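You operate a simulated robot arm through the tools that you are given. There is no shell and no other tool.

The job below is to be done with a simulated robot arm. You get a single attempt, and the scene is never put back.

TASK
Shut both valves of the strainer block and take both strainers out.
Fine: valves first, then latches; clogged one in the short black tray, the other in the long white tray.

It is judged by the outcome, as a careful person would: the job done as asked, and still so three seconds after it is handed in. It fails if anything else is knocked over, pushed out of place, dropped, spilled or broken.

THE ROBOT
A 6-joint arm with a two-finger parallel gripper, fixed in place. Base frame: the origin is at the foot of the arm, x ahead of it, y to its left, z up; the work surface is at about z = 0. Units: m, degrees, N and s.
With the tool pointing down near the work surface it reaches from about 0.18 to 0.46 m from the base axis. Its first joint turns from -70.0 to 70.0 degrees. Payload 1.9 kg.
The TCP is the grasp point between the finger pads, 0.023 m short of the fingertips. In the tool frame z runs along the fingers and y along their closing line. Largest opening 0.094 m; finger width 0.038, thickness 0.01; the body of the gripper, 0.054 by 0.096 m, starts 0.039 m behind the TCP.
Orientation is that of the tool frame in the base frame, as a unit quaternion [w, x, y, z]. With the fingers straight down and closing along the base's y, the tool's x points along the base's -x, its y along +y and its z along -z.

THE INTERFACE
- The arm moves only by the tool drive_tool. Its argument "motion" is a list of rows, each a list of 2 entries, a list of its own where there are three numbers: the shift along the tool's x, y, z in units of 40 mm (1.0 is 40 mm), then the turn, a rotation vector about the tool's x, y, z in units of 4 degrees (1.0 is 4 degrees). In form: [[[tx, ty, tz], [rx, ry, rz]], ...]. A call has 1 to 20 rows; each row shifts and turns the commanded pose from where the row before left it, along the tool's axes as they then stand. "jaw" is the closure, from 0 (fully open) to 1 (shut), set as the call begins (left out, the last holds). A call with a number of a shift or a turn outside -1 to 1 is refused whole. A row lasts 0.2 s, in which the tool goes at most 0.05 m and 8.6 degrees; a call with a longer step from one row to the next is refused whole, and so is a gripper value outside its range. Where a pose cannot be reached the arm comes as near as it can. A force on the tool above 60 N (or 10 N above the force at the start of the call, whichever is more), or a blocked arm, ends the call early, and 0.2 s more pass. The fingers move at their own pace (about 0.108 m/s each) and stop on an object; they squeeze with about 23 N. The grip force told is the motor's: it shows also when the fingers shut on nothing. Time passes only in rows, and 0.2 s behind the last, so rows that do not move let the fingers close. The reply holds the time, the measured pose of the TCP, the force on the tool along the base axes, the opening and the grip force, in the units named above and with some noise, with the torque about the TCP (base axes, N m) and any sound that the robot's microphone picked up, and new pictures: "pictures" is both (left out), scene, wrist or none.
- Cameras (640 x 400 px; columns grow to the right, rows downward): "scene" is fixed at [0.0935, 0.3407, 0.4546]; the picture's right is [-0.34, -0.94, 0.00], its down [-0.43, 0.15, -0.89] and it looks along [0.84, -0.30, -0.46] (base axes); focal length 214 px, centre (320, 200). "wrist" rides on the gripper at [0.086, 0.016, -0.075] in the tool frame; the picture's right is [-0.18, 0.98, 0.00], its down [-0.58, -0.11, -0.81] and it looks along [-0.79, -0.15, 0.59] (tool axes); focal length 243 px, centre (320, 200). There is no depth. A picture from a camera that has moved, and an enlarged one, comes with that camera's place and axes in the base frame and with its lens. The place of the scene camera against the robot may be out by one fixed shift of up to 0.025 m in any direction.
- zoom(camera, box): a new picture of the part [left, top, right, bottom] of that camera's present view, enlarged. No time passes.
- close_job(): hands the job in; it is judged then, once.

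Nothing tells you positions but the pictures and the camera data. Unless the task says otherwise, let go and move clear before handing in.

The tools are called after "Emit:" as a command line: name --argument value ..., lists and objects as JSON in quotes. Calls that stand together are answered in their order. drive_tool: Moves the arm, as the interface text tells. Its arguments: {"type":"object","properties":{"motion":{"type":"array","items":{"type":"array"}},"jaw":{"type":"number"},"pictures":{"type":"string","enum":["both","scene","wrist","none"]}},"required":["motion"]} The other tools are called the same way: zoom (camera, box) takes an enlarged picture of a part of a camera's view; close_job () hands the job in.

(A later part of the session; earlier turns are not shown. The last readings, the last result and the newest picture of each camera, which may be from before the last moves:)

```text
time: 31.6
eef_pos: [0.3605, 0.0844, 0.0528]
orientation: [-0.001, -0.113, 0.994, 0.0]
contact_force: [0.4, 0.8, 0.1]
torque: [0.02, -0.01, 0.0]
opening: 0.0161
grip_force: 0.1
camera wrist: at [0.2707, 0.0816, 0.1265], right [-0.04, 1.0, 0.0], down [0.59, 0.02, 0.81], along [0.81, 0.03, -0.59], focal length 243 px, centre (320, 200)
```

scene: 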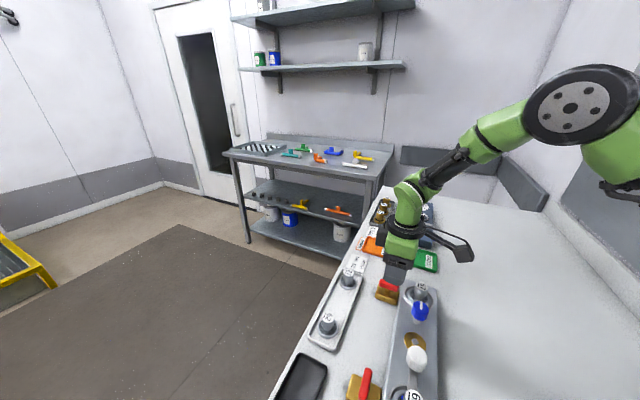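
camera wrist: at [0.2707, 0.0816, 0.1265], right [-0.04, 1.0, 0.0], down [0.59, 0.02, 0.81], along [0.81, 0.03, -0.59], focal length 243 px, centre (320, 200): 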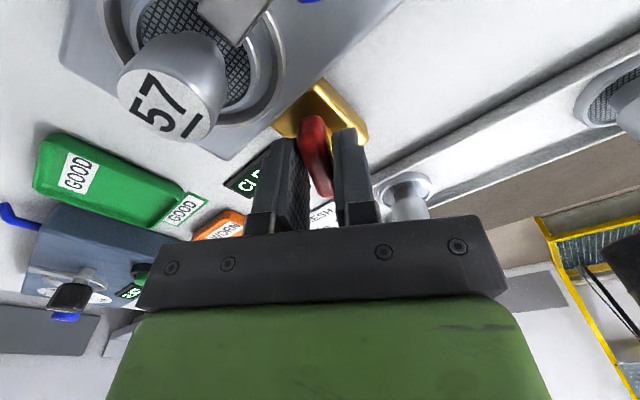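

Emit:
zoom --camera "wrist" --box '[240, 60, 400, 220]'

Emit:
drive_tool --motion '[[[0, 0, 0], [0, 0, 1]], [[0, 0, 0], [0, 0, 1]], [[0, 0, 0], [0, 0, 1]], [[0, 0, 0], [0, 0, 1]], [[0, 0, 0], [0, 0, 1]], [[0, 0, 0], [0, 0, 1]], [[0, 0, 0], [0, 0, 0]]]' --pictures "wrist"

Emit:
zoom --camera "wrist" --box '[240, 60, 400, 220]'

```text
2.50 times, centred on (320, 140) of wrist
camera zoom: at [0.2707, 0.0816, 0.1265], right [-0.04, 1.0, 0.0], down [0.59, 0.02, 0.81], along [0.81, 0.03, -0.59], focal length 606 px, centre (320, 350)
```

zoom: 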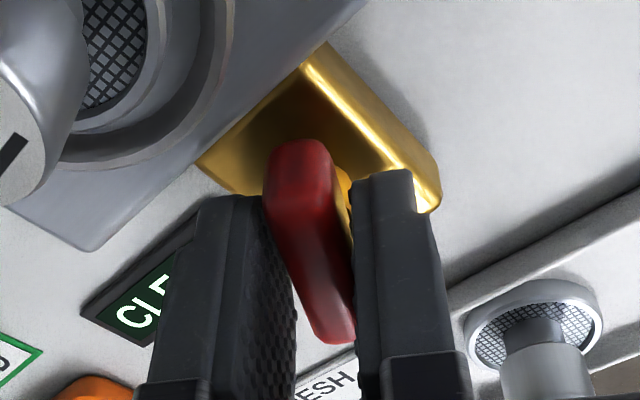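

```text
time: 33.2
eef_pos: [0.3588, 0.0848, 0.0525]
orientation: [0.0, 0.096, 0.995, 0.001]
contact_force: [0.4, -0.1, 0.2]
torque: [-0.01, -0.04, 0.0]
opening: 0.0162
grip_force: 0.2
camera wrist: at [0.2763, 0.1175, 0.1258], right [0.37, 0.93, 0.0], down [0.55, -0.22, 0.81], along [0.75, -0.3, -0.59], focal length 243 px, centre (320, 200)
```

wrist: 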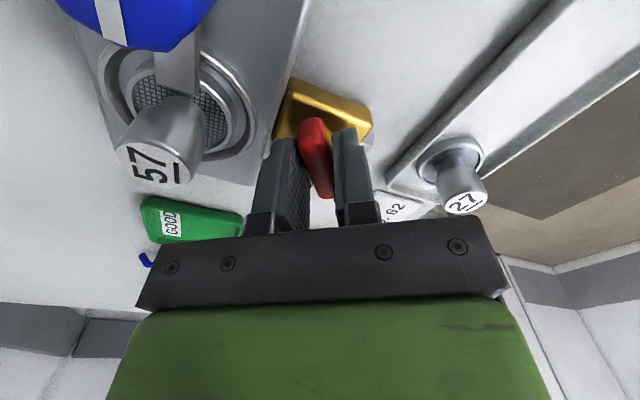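

```text
2.50 times, centred on (320, 140) of wrist
camera zoom: at [0.2763, 0.1175, 0.1258], right [0.37, 0.93, 0.0], down [0.55, -0.22, 0.81], along [0.75, -0.3, -0.59], focal length 606 px, centre (320, 350)
```

zoom: 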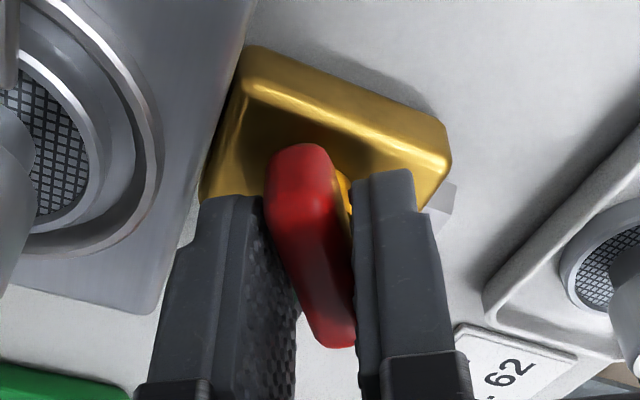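

The handle follows. I'll continue to the stop.

Emit:
drive_tool --motion '[[[0, 0, 0], [0, 0, 1]], [[0, 0, 0], [0, 0, 1]], [[0, 0, 0], [0, 0, 1]], [[0, 0, 0], [0, 0, 1]], [[0, 0, 0], [0, 0, 1]], [[0, 0, 0], [0, 0, 1]], [[0, 0, 0], [0, 0, 1]], [[0, 0, 0], [0, 0, 1]], [[0, 0, 0], [0, 0, 1]], [[0, 0, 0], [0, 0, 0]]]' --pictures "wrist"

Emit:
drive_tool --motion '[[[0, 0, 0], [0, 0, 1]], [[0, 0, 0], [0, 0, 0]]]' --pictures "wrist"

Emit:
zoom --camera "wrist" --box '[240, 60, 400, 220]'

```text
time: 35.4
eef_pos: [0.3586, 0.0843, 0.0504]
orientation: [-0.001, 0.399, 0.917, 0.0]
contact_force: [0.2, 0.0, 0.4]
torque: [0.0, -0.06, 0.01]
opening: 0.0159
grip_force: 0.0
camera wrist: at [0.3109, 0.159, 0.1254], right [0.85, 0.53, 0.0], down [0.32, -0.5, 0.81], along [0.43, -0.68, -0.59], focal length 243 px, centre (320, 200)
```

wrist: 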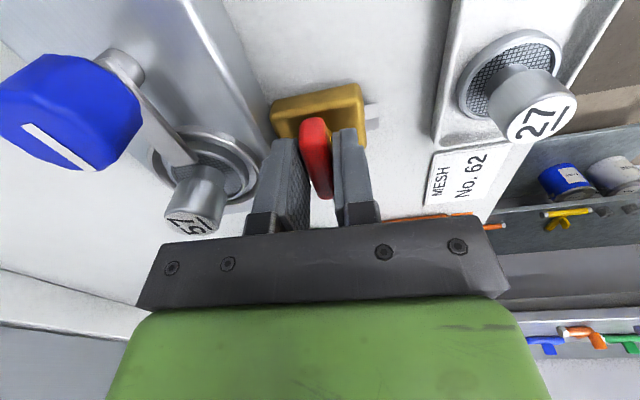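

```text
time: 36.0
eef_pos: [0.3592, 0.0866, 0.0509]
orientation: [0.0, 0.43, 0.903, 0.002]
contact_force: [1.9, 2.3, -1.7]
torque: [0.01, -0.01, 0.06]
opening: 0.0176
grip_force: 1.5
camera wrist: at [0.3161, 0.1626, 0.1257], right [0.88, 0.47, 0.0], down [0.28, -0.52, 0.81], along [0.38, -0.71, -0.59], focal length 243 px, centre (320, 200)
```

wrist: 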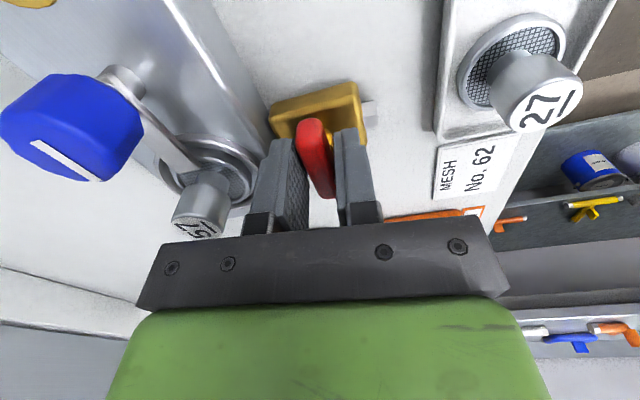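

```text
2.50 times, centred on (320, 140) of wrist
camera zoom: at [0.3161, 0.1626, 0.1257], right [0.88, 0.47, 0.0], down [0.28, -0.52, 0.81], along [0.38, -0.71, -0.59], focal length 606 px, centre (320, 350)
```

zoom: 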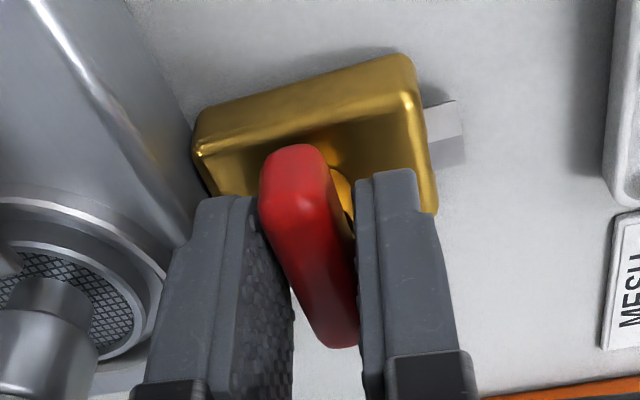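

Emit:
drive_tool --motion '[[[0, 0, 0], [0, 0, 0.7]], [[0, 0, 0], [0, 0, 0]]]' --pictures "none"

Emit:
drive_tool --motion '[[[0, 0, 0], [0, 0, -1]], [[0, 0, 0], [0, 0, -1]], [[0, 0, 0], [0, 0, 0]]]' --jaw 0.76 --pictures "none"

Emit:
drive_tool --motion '[[[0, 0, -0.5], [0, 0, 0]], [[0, 0, -1], [0, 0, 0]], [[0, 0, -1], [0, 0, 0]], [[0, 0, -1], [0, 0, 0]], [[0, 0, 0], [0, 0, 0]]]' --pictures "both"

```text
time: 36.6
eef_pos: [0.3591, 0.0842, 0.0507]
orientation: [0.001, 0.451, 0.892, 0.001]
contact_force: [-6.1, 7.8, 12.5]
torque: [-0.28, -0.15, 1.67]
opening: 0.0177
grip_force: 45.6
```

```text
time: 37.4
eef_pos: [0.3593, 0.0857, 0.0511]
orientation: [0.0, 0.39, 0.921, 0.001]
contact_force: [-0.3, -0.5, -0.8]
torque: [0.02, 0.02, 0.0]
opening: 0.0228
grip_force: 0.1
```

```text
time: 38.6
eef_pos: [0.3596, 0.0845, 0.1935]
orientation: [-0.001, 0.389, 0.921, -0.001]
contact_force: [-0.5, -0.9, 0.2]
torque: [-0.01, 0.01, -0.03]
opening: 0.0223
grip_force: 0.2
camera wrist: at [0.3102, 0.1584, 0.2683], right [0.83, 0.55, 0.0], down [0.33, -0.49, 0.81], along [0.45, -0.67, -0.59], focal length 243 px, centre (320, 200)
```

scene: 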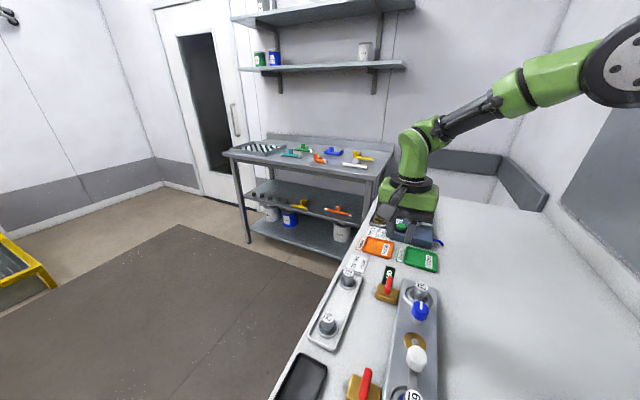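
wrist: 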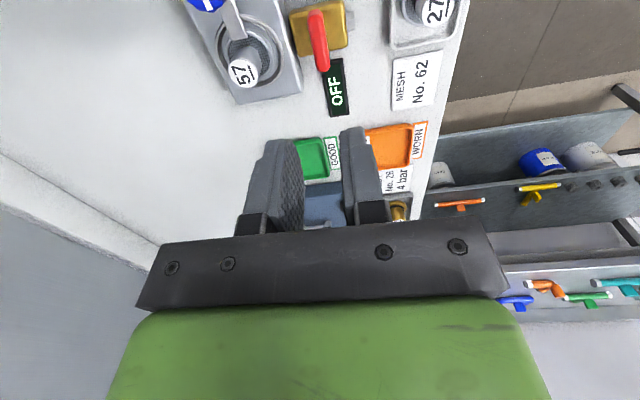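

The display beside the far valve now reads OFF, so both valves are shut. Next come the latches, and I'll look closely at the blue one.

Emit:
zoom --camera "wrist" --box '[170, 0, 370, 125]'

Emit:
zoom --camera "scene" --box '[340, 260, 480, 400]'

```text
3.20 times, centred on (270, 62) of wrist
camera zoom: at [0.3102, 0.1584, 0.2683], right [0.83, 0.55, 0.0], down [0.33, -0.49, 0.81], along [0.45, -0.67, -0.59], focal length 776 px, centre (480, 640)
```

zoom: 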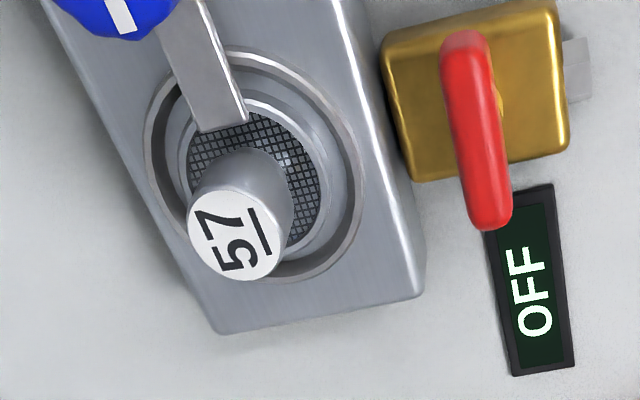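

```text
2.86 times, centred on (410, 330) of scene
camera zoom: at [0.0935, 0.3407, 0.4546], right [-0.34, -0.94, 0.0], down [-0.43, 0.15, -0.89], along [0.84, -0.3, -0.46], focal length 613 px, centre (63, -171)
```

zoom: 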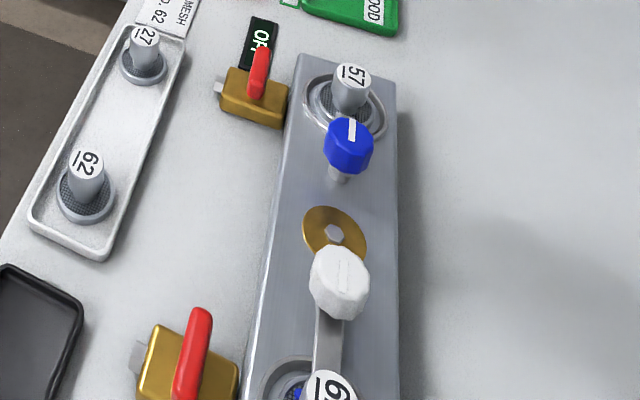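

The far latch bar runs from under the blue knob onto the strainer's rim. I'll move above the blue knob to fix its position.

Emit:
drive_tool --motion '[[[0, 0, 0], [0, 0, -0.2]], [[0.83, -0.82, 0.25], [0, 0, 0]], [[0.83, -0.82, 0.25], [0, 0, 0]], [[0, 0, 0], [0, 0, 0]]]' --jaw 0.3 --pictures "both"

Emit:
zoom --camera "wrist" --box '[220, 0, 420, 125]'

```text
time: 39.6
eef_pos: [0.2689, 0.0869, 0.1738]
orientation: [0.0, 0.383, 0.924, 0.001]
contact_force: [0.0, -0.3, -0.2]
torque: [0.03, 0.0, 0.03]
opening: 0.0656
grip_force: 0.1
camera wrist: at [0.2182, 0.1589, 0.2477], right [0.83, 0.56, 0.0], down [0.33, -0.49, 0.81], along [0.46, -0.66, -0.59], focal length 243 px, centre (320, 200)
```

scene: 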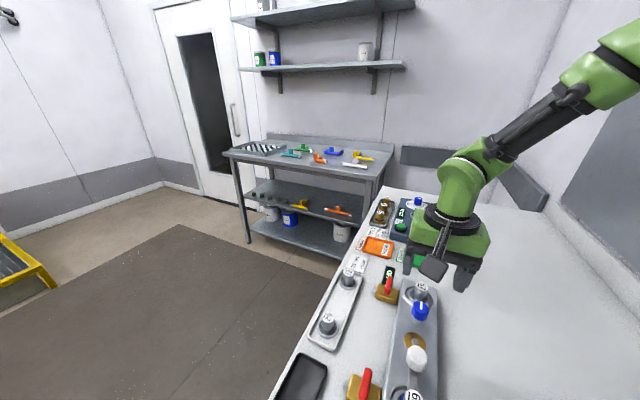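
wrist: 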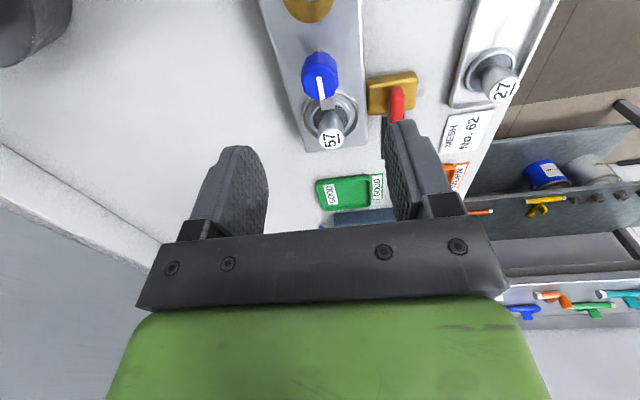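

```text
3.20 times, centred on (320, 62) of wrist
camera zoom: at [0.2182, 0.1589, 0.2477], right [0.83, 0.56, 0.0], down [0.33, -0.49, 0.81], along [0.46, -0.66, -0.59], focal length 776 px, centre (320, 640)
```

zoom: 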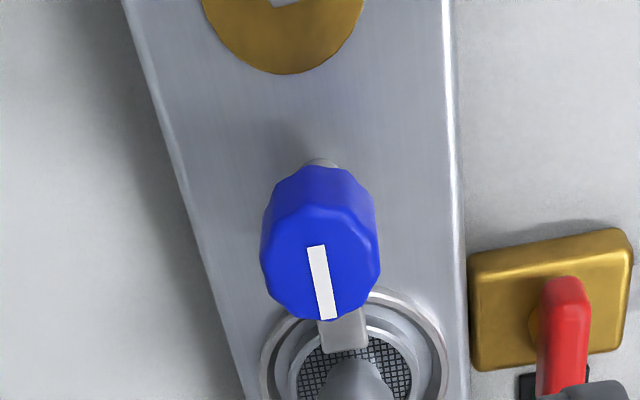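

Emit:
drive_tool --motion '[[[-0.05, -0.015, 0.65], [0, 0, 0]], [[-0.05, -0.012, 0.65], [0, 0, 0]], [[0, 0, 0], [0, 0, 0]]]' --jaw 0.3 --pictures "both"

Emit:
zoom --camera "wrist" --box '[220, 20, 420, 145]'

```text
time: 40.4
eef_pos: [0.269, 0.0826, 0.1206]
orientation: [0.0, 0.383, 0.924, 0.001]
contact_force: [-0.9, -0.2, -0.3]
torque: [0.03, -0.02, -0.01]
opening: 0.0658
grip_force: 0.0
camera wrist: at [0.2194, 0.1544, 0.1951], right [0.83, 0.56, 0.0], down [0.33, -0.49, 0.81], along [0.45, -0.66, -0.59], focal length 243 px, centre (320, 200)
```

scene: 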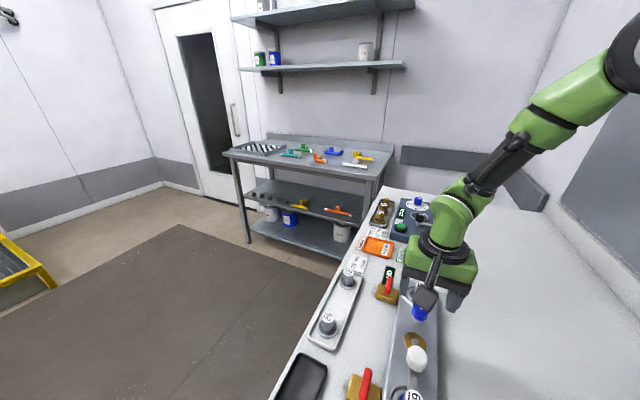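
wrist: 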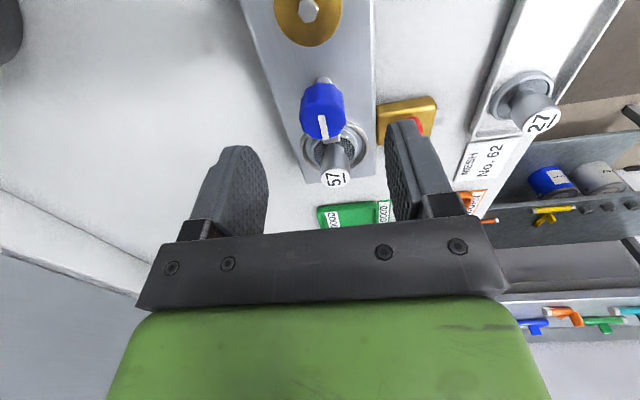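

```text
3.20 times, centred on (320, 82) of wrist
camera zoom: at [0.2194, 0.1544, 0.1951], right [0.83, 0.56, 0.0], down [0.33, -0.49, 0.81], along [0.45, -0.66, -0.59], focal length 776 px, centre (320, 576)
```

zoom: 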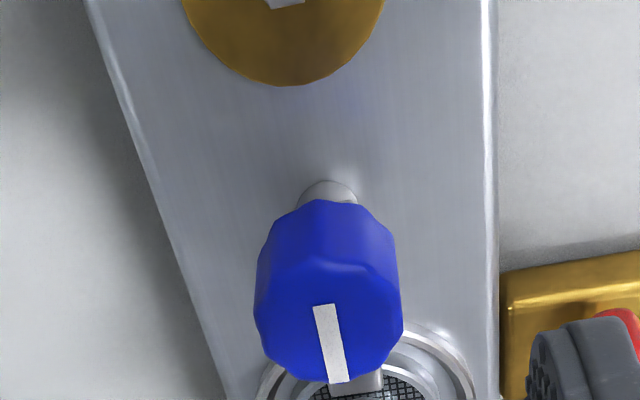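

The blue knob's axis is about 2.7 mm in +y from my TCP, and it spans z of roughly 0.058–0.077. I'll centre on it, lower to it and grip.

Emit:
drive_tool --motion '[[[0.048, 0.048, 0], [0, 0, 0]], [[0, 0, 0.48], [0, 0, 0]], [[0, 0, 0.48], [0, 0, 0]], [[0, 0, 0], [0, 0, 0]]]' --jaw 0.45 --pictures "wrist"

Emit:
zoom --camera "wrist" --box '[220, 50, 420, 220]'

```text
time: 41.4
eef_pos: [0.2689, 0.0864, 0.0812]
orientation: [-0.001, 0.383, 0.924, 0.001]
contact_force: [0.4, -0.3, -0.3]
torque: [-0.02, 0.0, 0.0]
opening: 0.052
grip_force: 0.0
camera wrist: at [0.2189, 0.1584, 0.1551], right [0.83, 0.56, 0.0], down [0.33, -0.49, 0.81], along [0.45, -0.66, -0.59], focal length 243 px, centre (320, 200)
```

wrist: 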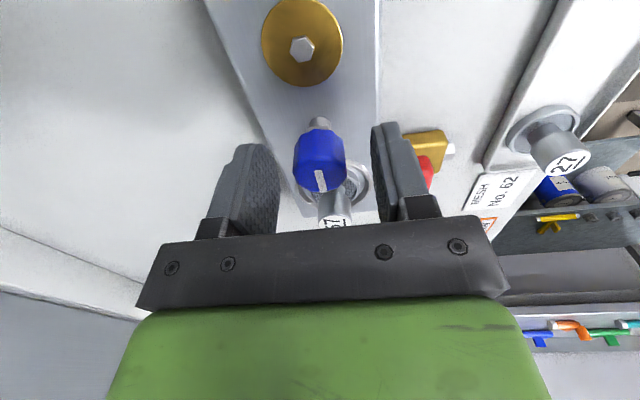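

```text
2.35 times, centred on (320, 135) of wrist
camera zoom: at [0.2189, 0.1584, 0.1551], right [0.83, 0.56, 0.0], down [0.33, -0.49, 0.81], along [0.45, -0.66, -0.59], focal length 571 px, centre (320, 353)
```

zoom: 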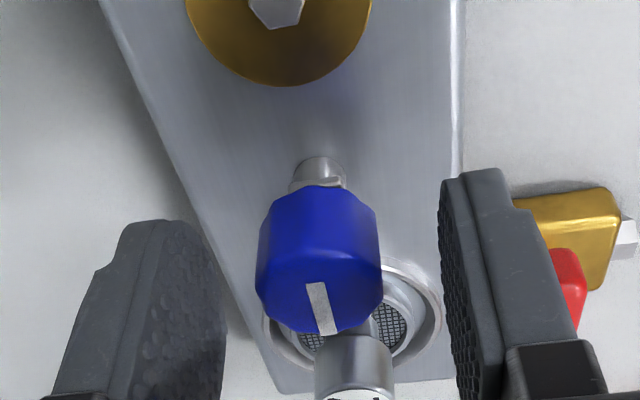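

The knob is centred between the fingers, so I'll close on it.

Emit:
drive_tool --motion '[[[0, 0, 0], [0, 0, 0]], [[0, 0, 0], [0, 0, 0]], [[0, 0, 0], [0, 0, 0]]]' --jaw 1.0 --pictures "none"

Emit:
drive_tool --motion '[[[0, 0, 0], [0, 0, -1]], [[0, 0, 0], [0, 0, -1]], [[0, 0, 0], [0, 0, 0]]]' --pictures "wrist"

Emit:
zoom --camera "wrist" --box '[220, 50, 420, 220]'

```text
time: 42.2
eef_pos: [0.2678, 0.085, 0.0818]
orientation: [-0.002, 0.383, 0.924, 0.0]
contact_force: [-12.9, -12.5, 1.1]
torque: [0.05, -0.01, -0.08]
opening: 0.0276
grip_force: 45.0
```

```text
time: 43.0
eef_pos: [0.2678, 0.0845, 0.0814]
orientation: [-0.002, 0.318, 0.948, 0.0]
contact_force: [-18.5, -8.1, -3.5]
torque: [0.16, 0.2, -0.36]
opening: 0.0271
grip_force: 44.6
camera wrist: at [0.2078, 0.1499, 0.1551], right [0.74, 0.67, 0.0], down [0.4, -0.44, 0.8], along [0.54, -0.6, -0.59], focal length 243 px, centre (320, 200)
```

wrist: 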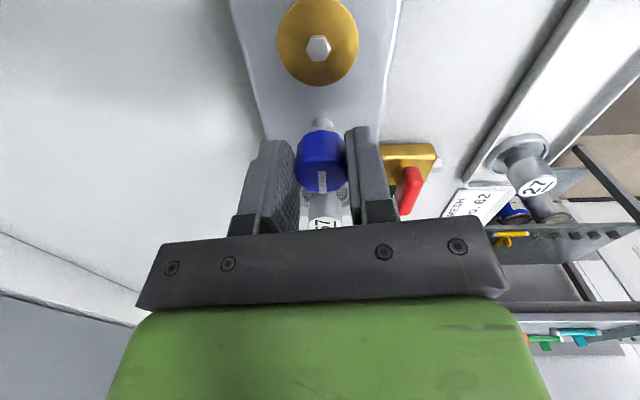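

```text
2.35 times, centred on (320, 135) of wrist
camera zoom: at [0.2078, 0.1499, 0.1551], right [0.74, 0.67, 0.0], down [0.4, -0.44, 0.8], along [0.54, -0.6, -0.59], focal length 571 px, centre (320, 353)
```

zoom: 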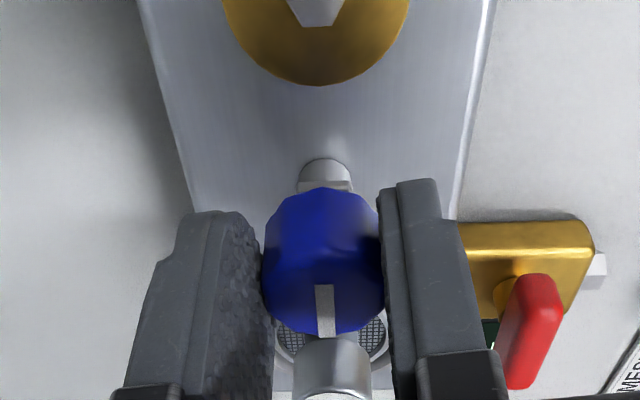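

The knob doesn't seem to follow counter-clockwise; the tool feels 0.36 N·m of resistance. I'll go back and test clockwise.

Emit:
drive_tool --motion '[[[0, 0, 0], [0, 0, 1]], [[0, 0, 0], [0, 0, 1]], [[0, 0, 0], [0, 0, 0]]]' --pictures "wrist"

Emit:
zoom --camera "wrist" --box '[220, 50, 420, 220]'

Emit:
drive_tool --motion '[[[0, -0.01, 0], [0, 0, 1]], [[0, -0.01, 0], [0, 0, 1]], [[0, 0, 0], [0, 0, 0]]]' --pictures "wrist"

Emit:
zoom --camera "wrist" --box '[220, 50, 420, 220]'

```text
time: 43.8
eef_pos: [0.268, 0.0861, 0.0797]
orientation: [-0.001, 0.383, 0.924, 0.0]
contact_force: [-22.7, 14.0, 11.5]
torque: [0.36, 0.8, -0.05]
opening: 0.0271
grip_force: 44.8
camera wrist: at [0.218, 0.1579, 0.155], right [0.83, 0.56, 0.0], down [0.33, -0.49, 0.81], along [0.45, -0.67, -0.59], focal length 243 px, centre (320, 200)
```

wrist: 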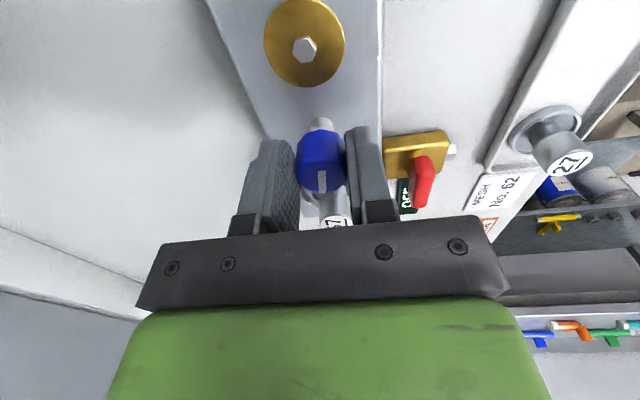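

```text
2.35 times, centred on (320, 135) of wrist
camera zoom: at [0.218, 0.1579, 0.155], right [0.83, 0.56, 0.0], down [0.33, -0.49, 0.81], along [0.45, -0.67, -0.59], focal length 571 px, centre (320, 353)
```

zoom: 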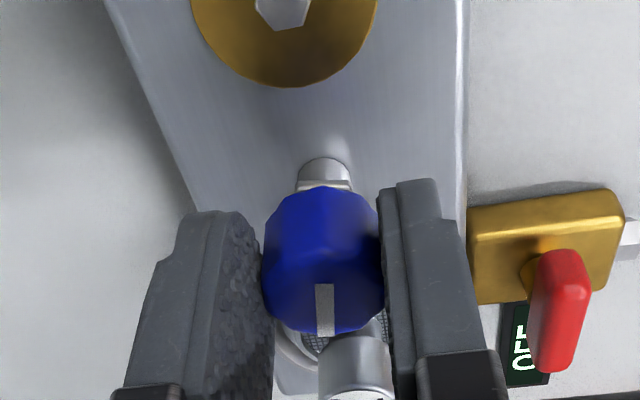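

```text
time: 44.6
eef_pos: [0.2688, 0.0856, 0.0814]
orientation: [0.002, 0.445, 0.895, 0.003]
contact_force: [10.0, 19.3, -29.9]
torque: [0.25, 0.48, 0.1]
opening: 0.0269
grip_force: 45.2
camera wrist: at [0.2292, 0.1634, 0.1548], right [0.9, 0.45, 0.01], down [0.26, -0.53, 0.81], along [0.36, -0.72, -0.59], focal length 243 px, centre (320, 200)
```

wrist: 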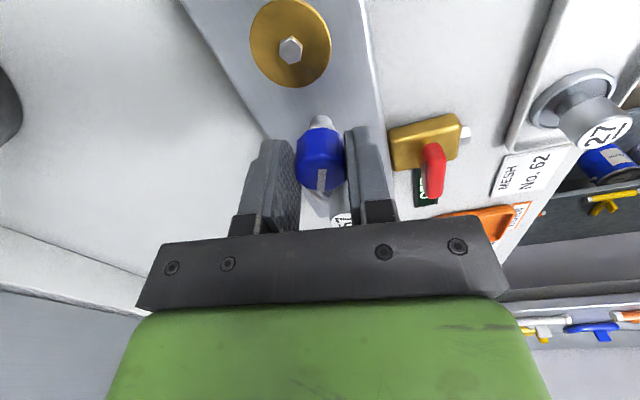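

```text
2.35 times, centred on (320, 135) of wrist
camera zoom: at [0.2292, 0.1634, 0.1548], right [0.9, 0.45, 0.01], down [0.26, -0.53, 0.81], along [0.36, -0.72, -0.59], focal length 571 px, centre (320, 353)
```

zoom: 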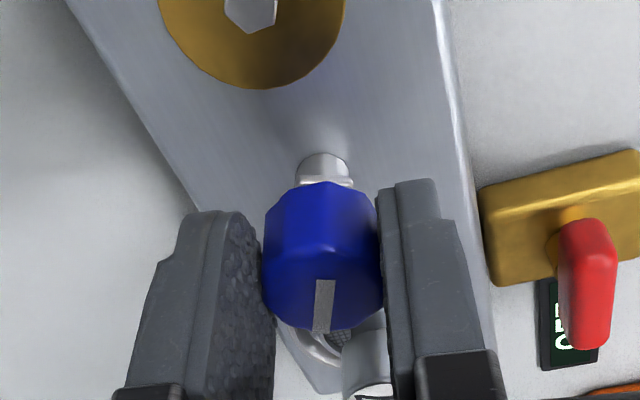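

Clockwise works: the knob's white mark stayed fixed between the fingers while the block turned in the view. I'll keep turning clockwise.

Emit:
drive_tool --motion '[[[0, 0, 0.01], [0, 0, 0]], [[0, 0, 0], [0, 0, 1]], [[0, 0, 0], [0, 0, 1]], [[0, 0, 0], [0, 0, 1]], [[0, 0, 0], [0, 0, 1]], [[0, 0, 0], [0, 0, 0]]]' --pictures "wrist"

Emit:
zoom --camera "wrist" --box '[220, 50, 420, 220]'

```text
time: 46.0
eef_pos: [0.2707, 0.0856, 0.083]
orientation: [0.004, 0.566, 0.825, 0.006]
contact_force: [40.4, 19.1, -34.0]
torque: [0.14, 0.12, 0.2]
opening: 0.0269
grip_force: 45.3
camera wrist: at [0.2527, 0.1715, 0.1561], right [0.98, 0.18, 0.01], down [0.1, -0.59, 0.8], along [0.15, -0.79, -0.59], focal length 243 px, centre (320, 200)
```

wrist: 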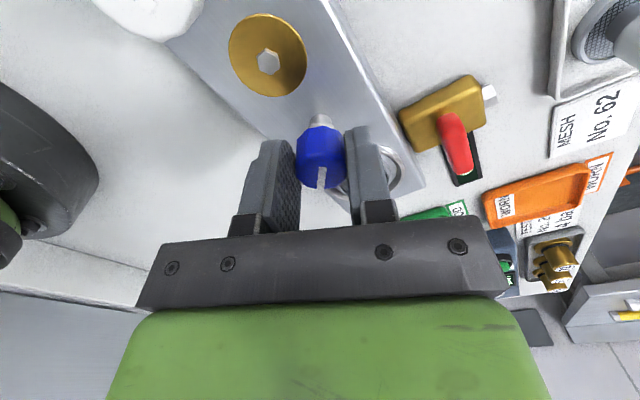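

```text
2.35 times, centred on (320, 135) of wrist
camera zoom: at [0.2527, 0.1715, 0.1561], right [0.98, 0.18, 0.01], down [0.1, -0.59, 0.8], along [0.15, -0.79, -0.59], focal length 571 px, centre (320, 353)
```

zoom: 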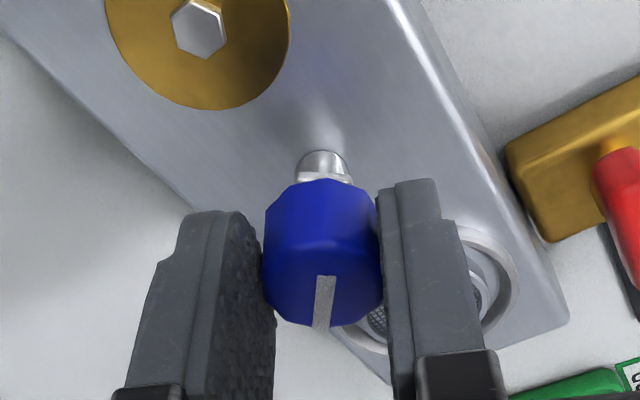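

The knob follows, but grip stress is building up. I'll release, turn the open fingers back 72° (two flats) and regrip.

Emit:
drive_tool --motion '[[[0, 0, 0], [0, 0, 0]], [[0, 0, 0], [0, 0, 0]]]' --jaw 0.5 --pictures "none"

Emit:
drive_tool --motion '[[[0, 0, 0], [0, 0, -1]], [[0, 0, 0], [0, 0, -1]], [[0, 0, 0], [0, 0, -1]], [[0, 0, 0], [0, 0, -1]], [[0, 0, 0], [0, 0, -1]], [[0, 0, 0], [0, 0, -1]], [[0, 0, 0], [0, 0, -1]], [[0, 0, 0], [0, 0, -1]], [[0, 0, 0], [0, 0, -1]], [[0, 0, 0], [0, 0, -1]], [[0, 0, 0], [0, 0, -1]], [[0, 0, 0], [0, 0, -1]], [[0, 0, 0], [0, 0, -1]], [[0, 0, 0], [0, 0, -1]], [[0, 0, 0], [0, 0, -1]], [[0, 0, 0], [0, 0, -1]], [[0, 0, 0], [0, 0, -1]], [[0, 0, 0], [0, 0, -1]], [[0, 0, 0], [0, 0, 0]]]' --jaw 0.5 --pictures "wrist"

Emit:
zoom --camera "wrist" --box '[220, 50, 420, 220]'

```text
time: 46.6
eef_pos: [0.2667, 0.085, 0.081]
orientation: [-0.002, 0.567, 0.824, 0.0]
contact_force: [-0.1, -0.2, -1.0]
torque: [-0.01, 0.03, 0.0]
opening: 0.047
grip_force: 0.2
```

```text
time: 50.6
eef_pos: [0.2671, 0.0845, 0.0794]
orientation: [0.0, -0.026, 1.0, 0.0]
contact_force: [0.0, 0.6, 0.2]
torque: [-0.01, 0.03, 0.01]
opening: 0.047
grip_force: 0.0
camera wrist: at [0.1793, 0.0955, 0.1543], right [0.13, 0.99, 0.0], down [0.59, -0.08, 0.81], along [0.8, -0.11, -0.59], focal length 243 px, centre (320, 200)
```

wrist: 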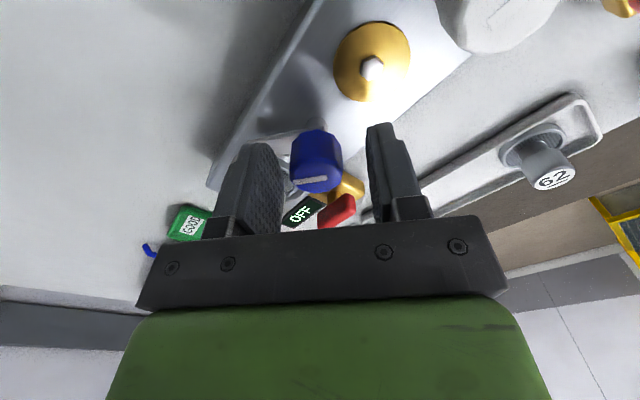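

```text
2.35 times, centred on (320, 135) of wrist
camera zoom: at [0.1793, 0.0955, 0.1543], right [0.13, 0.99, 0.0], down [0.59, -0.08, 0.81], along [0.8, -0.11, -0.59], focal length 571 px, centre (320, 353)
```

zoom: 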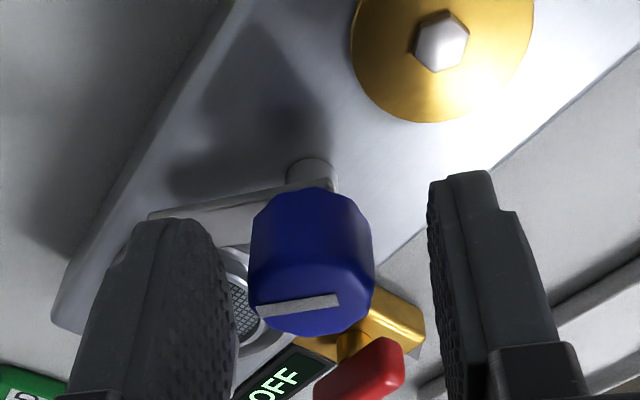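

The bar is now visible swinging off towards the robot side, about 35–40° round so far. I'll centre, regrip and continue clockwise.

Emit:
drive_tool --motion '[[[0, -0.035, 0], [0, 0, 0]], [[0, 0, 0], [0, 0, 0]]]' --jaw 0.5 --pictures "none"

Emit:
drive_tool --motion '[[[0, 0, 0], [0, 0, 0]], [[0, 0, 0], [0, 0, 0]], [[0, 0, 0], [0, 0, 0]]]' --jaw 1.0 --pictures "none"

Emit:
drive_tool --motion '[[[0, 0, 0], [0, 0, 1]], [[0, 0, 0], [0, 0, 1]], [[0, 0, 0], [0, 0, 1]], [[0, 0, 0], [0, 0, 1]], [[0, 0, 0], [0, 0, 1]], [[0, 0, 0], [0, 0, 0]]]' --pictures "wrist"

Emit:
zoom --camera "wrist" --box '[220, 50, 420, 220]'

```text
time: 51.2
eef_pos: [0.267, 0.0822, 0.0796]
orientation: [0.001, -0.026, 1.0, 0.001]
contact_force: [0.2, -0.3, -0.3]
torque: [0.05, 0.03, 0.0]
opening: 0.047
grip_force: 0.1
```

```text
time: 52.0
eef_pos: [0.2682, 0.0811, 0.0808]
orientation: [0.0, -0.024, 1.0, 0.001]
contact_force: [1.0, -8.3, 1.9]
torque: [-0.48, -0.23, -0.08]
opening: 0.0274
grip_force: 45.0
stopped in row 3: the force on the tool passed its limit at 62 N (the readings are from after the stop); the commanded pose is now the measured one
```

```text
time: 53.4
eef_pos: [0.2685, 0.0829, 0.0809]
orientation: [0.002, 0.147, 0.989, 0.002]
contact_force: [6.8, 59.0, -6.5]
torque: [0.89, 0.82, 0.24]
opening: 0.0279
grip_force: 45.1
camera wrist: at [0.1892, 0.123, 0.1545], right [0.46, 0.89, 0.0], down [0.52, -0.28, 0.81], along [0.72, -0.37, -0.59], focal length 243 px, centre (320, 200)
```

wrist: 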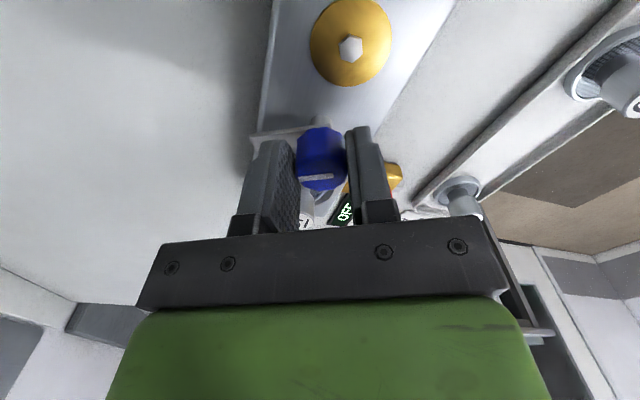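

```text
2.35 times, centred on (320, 135) of wrist
camera zoom: at [0.1892, 0.123, 0.1545], right [0.46, 0.89, 0.0], down [0.52, -0.28, 0.81], along [0.72, -0.37, -0.59], focal length 571 px, centre (320, 353)
```

zoom: 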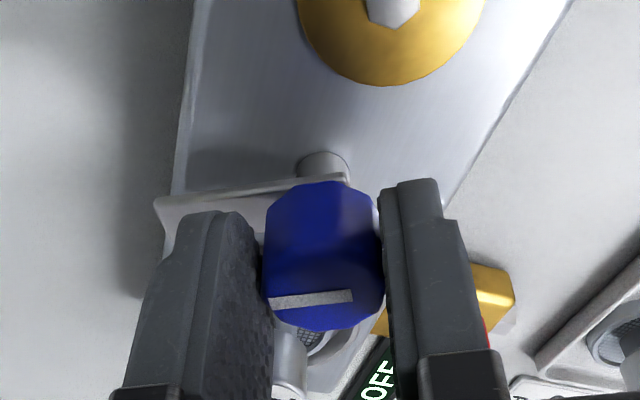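

The force limit tripped because of grip misalignment. I'll open to release the stress and check where the knob and bar are.

Emit:
drive_tool --motion '[[[0, 0, 0], [0, 0, 0]], [[0, 0, 0], [0, 0, 0]], [[0, 0, 0], [0, 0, 0]]]' --jaw 0.5 --pictures "wrist"

Emit:
zoom --camera "wrist" --box '[220, 50, 420, 220]'

```text
time: 54.2
eef_pos: [0.2656, 0.0807, 0.0809]
orientation: [-0.001, 0.149, 0.989, 0.0]
contact_force: [-0.4, -0.4, -0.1]
torque: [0.02, -0.03, -0.03]
opening: 0.0469
grip_force: 0.1
camera wrist: at [0.1885, 0.1217, 0.1547], right [0.47, 0.88, 0.0], down [0.52, -0.28, 0.81], along [0.71, -0.38, -0.59], focal length 243 px, centre (320, 200)
```

wrist: 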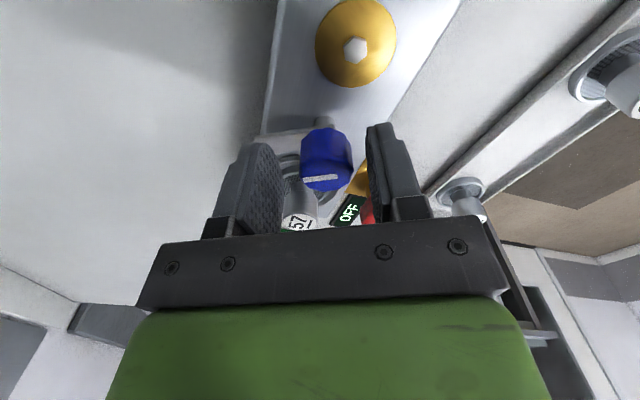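

```text
2.35 times, centred on (320, 135) of wrist
camera zoom: at [0.1885, 0.1217, 0.1547], right [0.47, 0.88, 0.0], down [0.52, -0.28, 0.81], along [0.71, -0.38, -0.59], focal length 571 px, centre (320, 353)
```

zoom: 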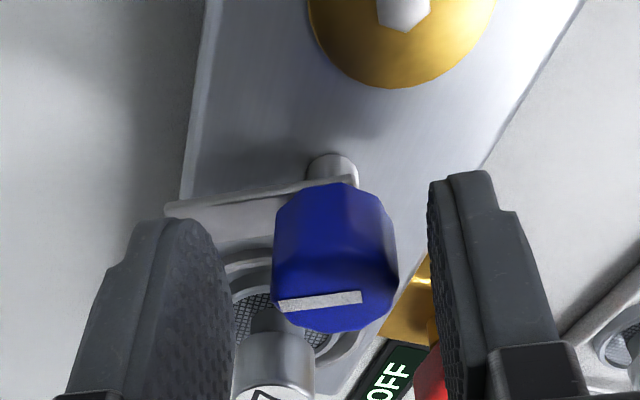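

Emit:
drive_tool --motion '[[[0, 0.075, 0], [0, 0, 0]], [[0, 0, 0], [0, 0, 0]]]' --jaw 0.5 --pictures "wrist"

Emit:
zoom --camera "wrist" --box '[220, 50, 420, 220]'

```text
time: 54.8
eef_pos: [0.2687, 0.0845, 0.08]
orientation: [-0.002, 0.15, 0.989, 0.001]
contact_force: [0.1, -0.4, 0.3]
torque: [0.0, 0.0, -0.03]
opening: 0.0469
grip_force: 0.1
camera wrist: at [0.1895, 0.1247, 0.1547], right [0.47, 0.88, 0.0], down [0.52, -0.28, 0.81], along [0.71, -0.38, -0.59], focal length 243 px, centre (320, 200)
```

wrist: 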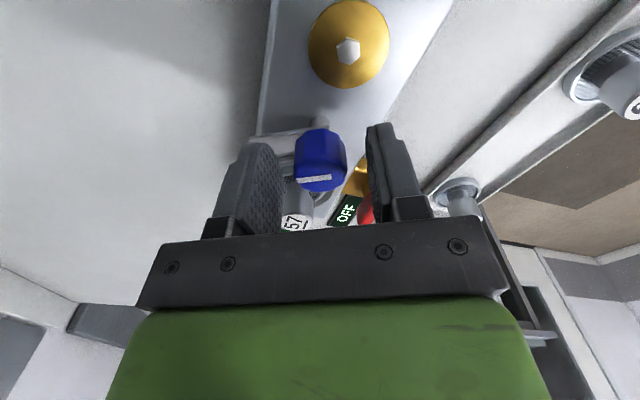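

```text
2.35 times, centred on (320, 135) of wrist
camera zoom: at [0.1895, 0.1247, 0.1547], right [0.47, 0.88, 0.0], down [0.52, -0.28, 0.81], along [0.71, -0.38, -0.59], focal length 571 px, centre (320, 353)
```

zoom: 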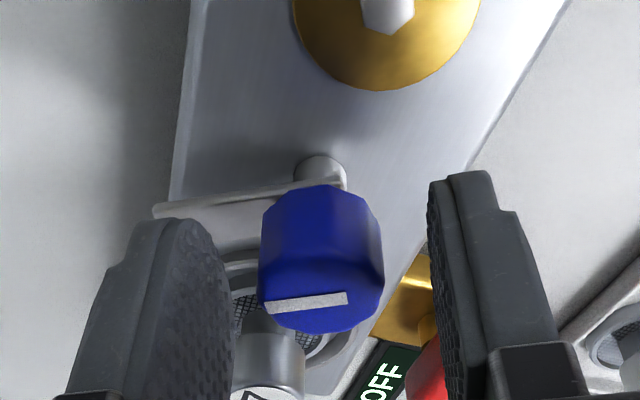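

Emit:
drive_tool --motion '[[[0, 0, 0], [0, 0, 0]], [[0, 0, 0], [0, 0, 0]], [[0, 0, 0], [0, 0, 0]]]' --jaw 1.0 --pictures "none"

Emit:
drive_tool --motion '[[[0, 0, 0], [0, 0, 1]], [[0, 0, 0], [0, 0, 1]], [[0, 0, 0], [0, 0, 0]]]' --pictures "none"

```text
time: 55.6
eef_pos: [0.267, 0.0829, 0.0794]
orientation: [-0.001, 0.151, 0.989, -0.001]
contact_force: [-8.0, -31.0, 11.0]
torque: [-0.29, 0.05, -0.18]
opening: 0.0275
grip_force: 45.2
```

```text
time: 56.4
eef_pos: [0.2672, 0.0837, 0.0811]
orientation: [-0.001, 0.22, 0.976, 0.001]
contact_force: [1.7, -40.0, -7.6]
torque: [-0.34, -0.19, -0.17]
opening: 0.0277
grip_force: 44.9
```

Emit:
drive_tool --motion '[[[-0.012, -0.037, 0], [0, 0, 0]], [[0, 0, 0], [0, 0, 1]], [[0, 0, 0], [0, 0, 1]], [[0, 0, 0], [0, 0, 0]]]' --pictures "wrist"

Emit:
zoom --camera "wrist" --box '[200, 30, 420, 220]'

```text
time: 57.4
eef_pos: [0.2681, 0.0838, 0.0803]
orientation: [0.0, 0.285, 0.958, 0.001]
contact_force: [1.7, 24.0, -32.6]
torque: [0.17, 0.43, 0.11]
opening: 0.0278
grip_force: 45.1
camera wrist: at [0.2035, 0.1449, 0.1553], right [0.69, 0.72, 0.0], down [0.43, -0.41, 0.81], along [0.58, -0.56, -0.59], focal length 243 px, centre (320, 200)
```

wrist: 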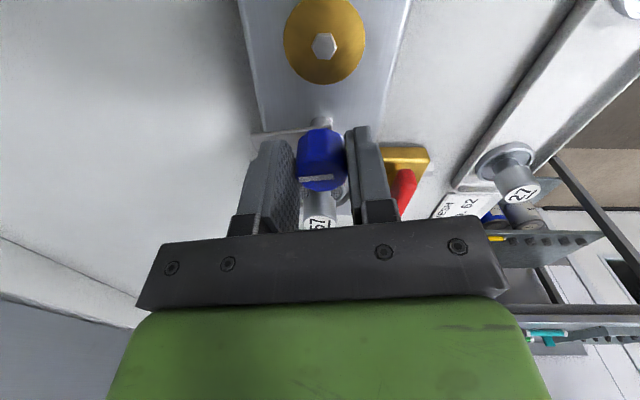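

```text
2.11 times, centred on (310, 125) of wrist
camera zoom: at [0.2035, 0.1449, 0.1553], right [0.69, 0.72, 0.0], down [0.43, -0.41, 0.81], along [0.58, -0.56, -0.59], focal length 511 px, centre (341, 358)
```

zoom: 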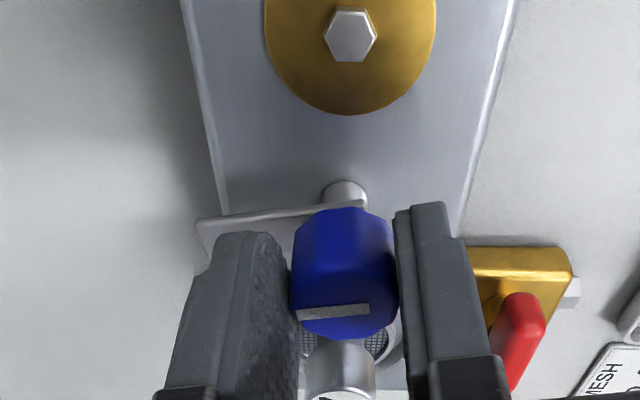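

Emit:
drive_tool --motion '[[[0, 0.015, 0.01], [0, 0, 0]], [[0, 0, 0], [0, 0, 1]], [[0, 0, 0], [0, 0, 1]], [[0, 0, 0], [0, 0, 0]]]' --pictures "wrist"

Emit:
zoom --camera "wrist" --box '[200, 30, 420, 220]'

```text
time: 58.4
eef_pos: [0.2688, 0.083, 0.0817]
orientation: [0.002, 0.351, 0.936, 0.003]
contact_force: [1.4, 26.8, 24.0]
torque: [-0.08, -0.07, 0.48]
opening: 0.0276
grip_force: 45.0
camera wrist: at [0.2138, 0.1527, 0.155], right [0.79, 0.62, 0.01], down [0.36, -0.47, 0.81], along [0.5, -0.63, -0.59], focal length 243 px, centre (320, 200)
```

wrist: 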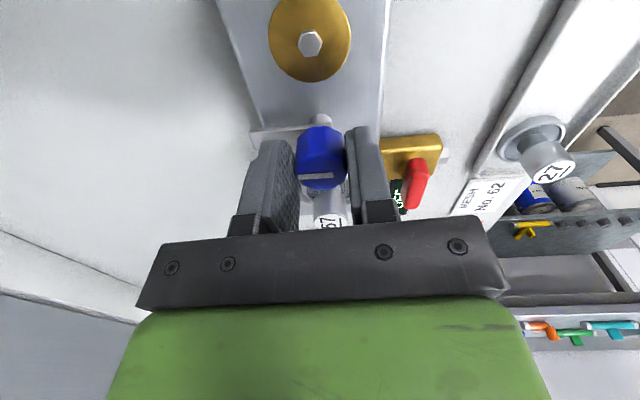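

```text
2.11 times, centred on (310, 125) of wrist
camera zoom: at [0.2138, 0.1527, 0.155], right [0.79, 0.62, 0.01], down [0.36, -0.47, 0.81], along [0.5, -0.63, -0.59], focal length 511 px, centre (341, 358)
```

zoom: 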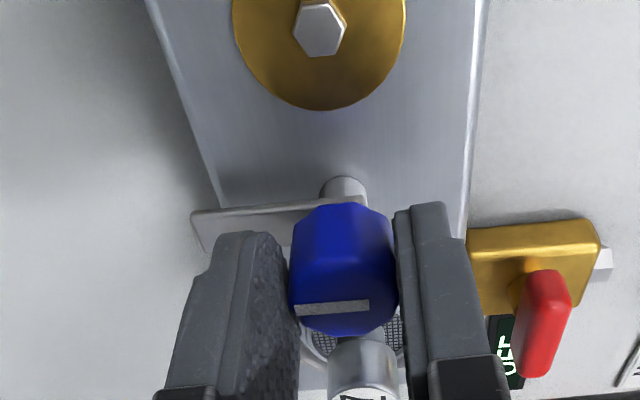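

The torque is rising and the bar is about square to the block, so it's probably at its stop. I'll release, lift and check.

Emit:
drive_tool --motion '[[[0, 0, 0], [0, 0, 0]], [[0, 0, 0], [0, 0, 0]], [[0, 0, 0], [0, 0, 0]]]' --jaw 0.5 --pictures "none"

Emit:
drive_tool --motion '[[[0, 0, -0.7], [0, 0, 0]], [[0, 0, -0.8], [0, 0, 0]], [[0, 0, -0.8], [0, 0, 0]], [[0, 0, 0], [0, 0, 0]]]' --pictures "both"

Emit:
zoom --camera "wrist" --box '[200, 0, 440, 150]'

Emit:
zoom --camera "scene" --box '[340, 270, 480, 400]'

```text
time: 59.2
eef_pos: [0.2674, 0.0836, 0.0791]
orientation: [-0.001, 0.352, 0.936, 0.0]
contact_force: [0.2, 0.4, 0.2]
torque: [-0.01, -0.02, 0.0]
opening: 0.047
grip_force: 0.1
```

```text
time: 60.2
eef_pos: [0.2675, 0.0834, 0.1737]
orientation: [-0.001, 0.351, 0.936, 0.0]
contact_force: [-0.1, 0.1, -0.4]
torque: [0.05, -0.02, -0.01]
opening: 0.047
grip_force: 0.0
camera wrist: at [0.2133, 0.1523, 0.2484], right [0.79, 0.62, 0.0], down [0.37, -0.47, 0.81], along [0.5, -0.63, -0.59], focal length 243 px, centre (320, 200)
```

scene: 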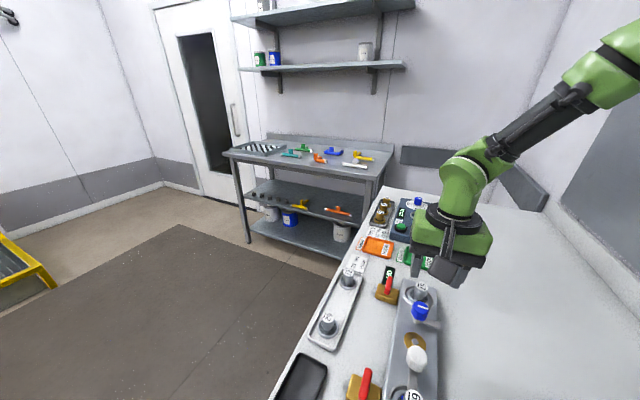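
wrist: 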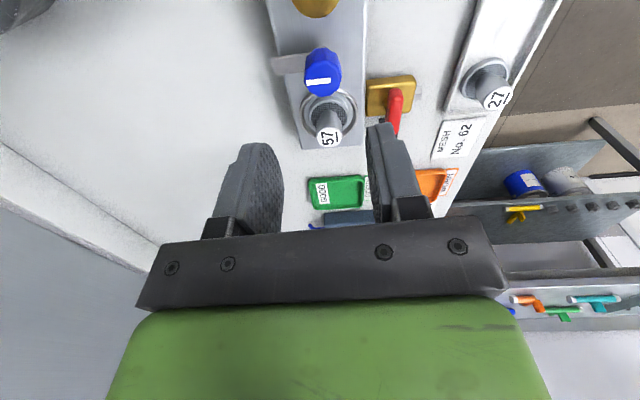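

```text
2.67 times, centred on (320, 75) of wrist
camera zoom: at [0.2133, 0.1523, 0.2484], right [0.79, 0.62, 0.0], down [0.37, -0.47, 0.81], along [0.5, -0.63, -0.59], focal length 647 px, centre (320, 533)
```

zoom: 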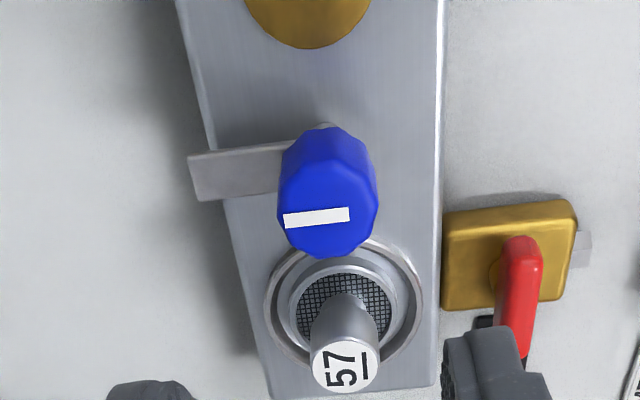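

```text
3.08 times, centred on (410, 335) of scene
camera zoom: at [0.0935, 0.3407, 0.4546], right [-0.34, -0.94, 0.0], down [-0.43, 0.15, -0.89], along [0.84, -0.3, -0.46], focal length 660 px, centre (43, -215)
```

zoom: 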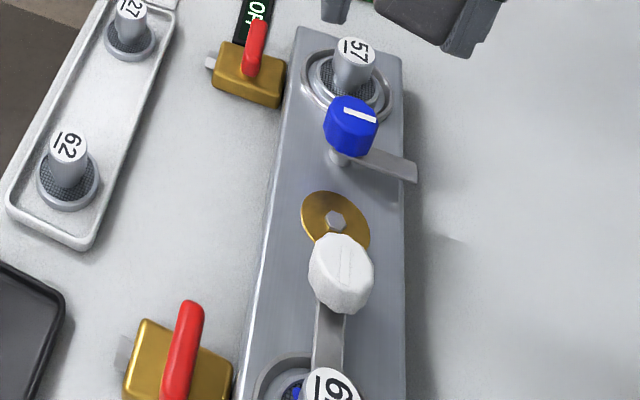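

The blue latch is fully open. Now I'll move above the white knob.

Emit:
drive_tool --motion '[[[0.8, 0.04, 0], [0, 0, 1]], [[0.8, 0.04, 0], [0, 0, 0]], [[0.73, 0.03, 0], [0, 0, 0]], [[0, 0, 0], [0, 0, 0]]]' --jaw 0.4 --pictures "wrist"

Emit:
zoom --camera "wrist" --box '[220, 0, 420, 125]'

```text
time: 61.2
eef_pos: [0.2024, 0.1515, 0.1722]
orientation: [-0.001, 0.385, 0.923, 0.001]
contact_force: [0.0, -0.6, -0.1]
torque: [-0.01, 0.02, -0.02]
opening: 0.0564
grip_force: 0.1
camera wrist: at [0.1529, 0.2233, 0.2466], right [0.83, 0.56, 0.0], down [0.33, -0.49, 0.81], along [0.45, -0.67, -0.59], focal length 243 px, centre (320, 200)
```

wrist: 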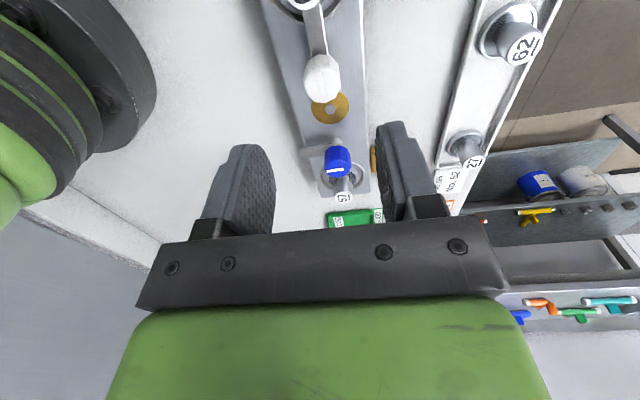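

```text
3.20 times, centred on (320, 62) of wrist
camera zoom: at [0.1529, 0.2233, 0.2466], right [0.83, 0.56, 0.0], down [0.33, -0.49, 0.81], along [0.45, -0.67, -0.59], focal length 776 px, centre (320, 640)
```

zoom: 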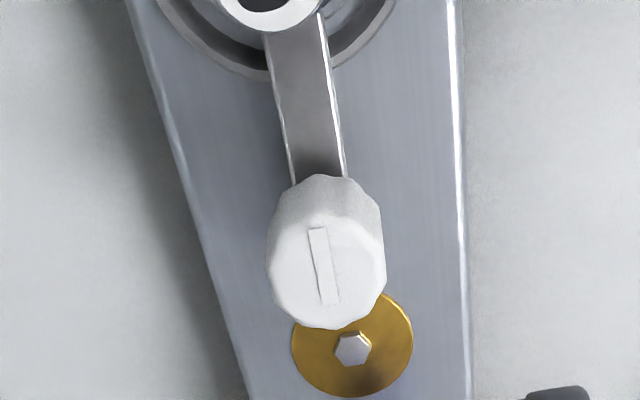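

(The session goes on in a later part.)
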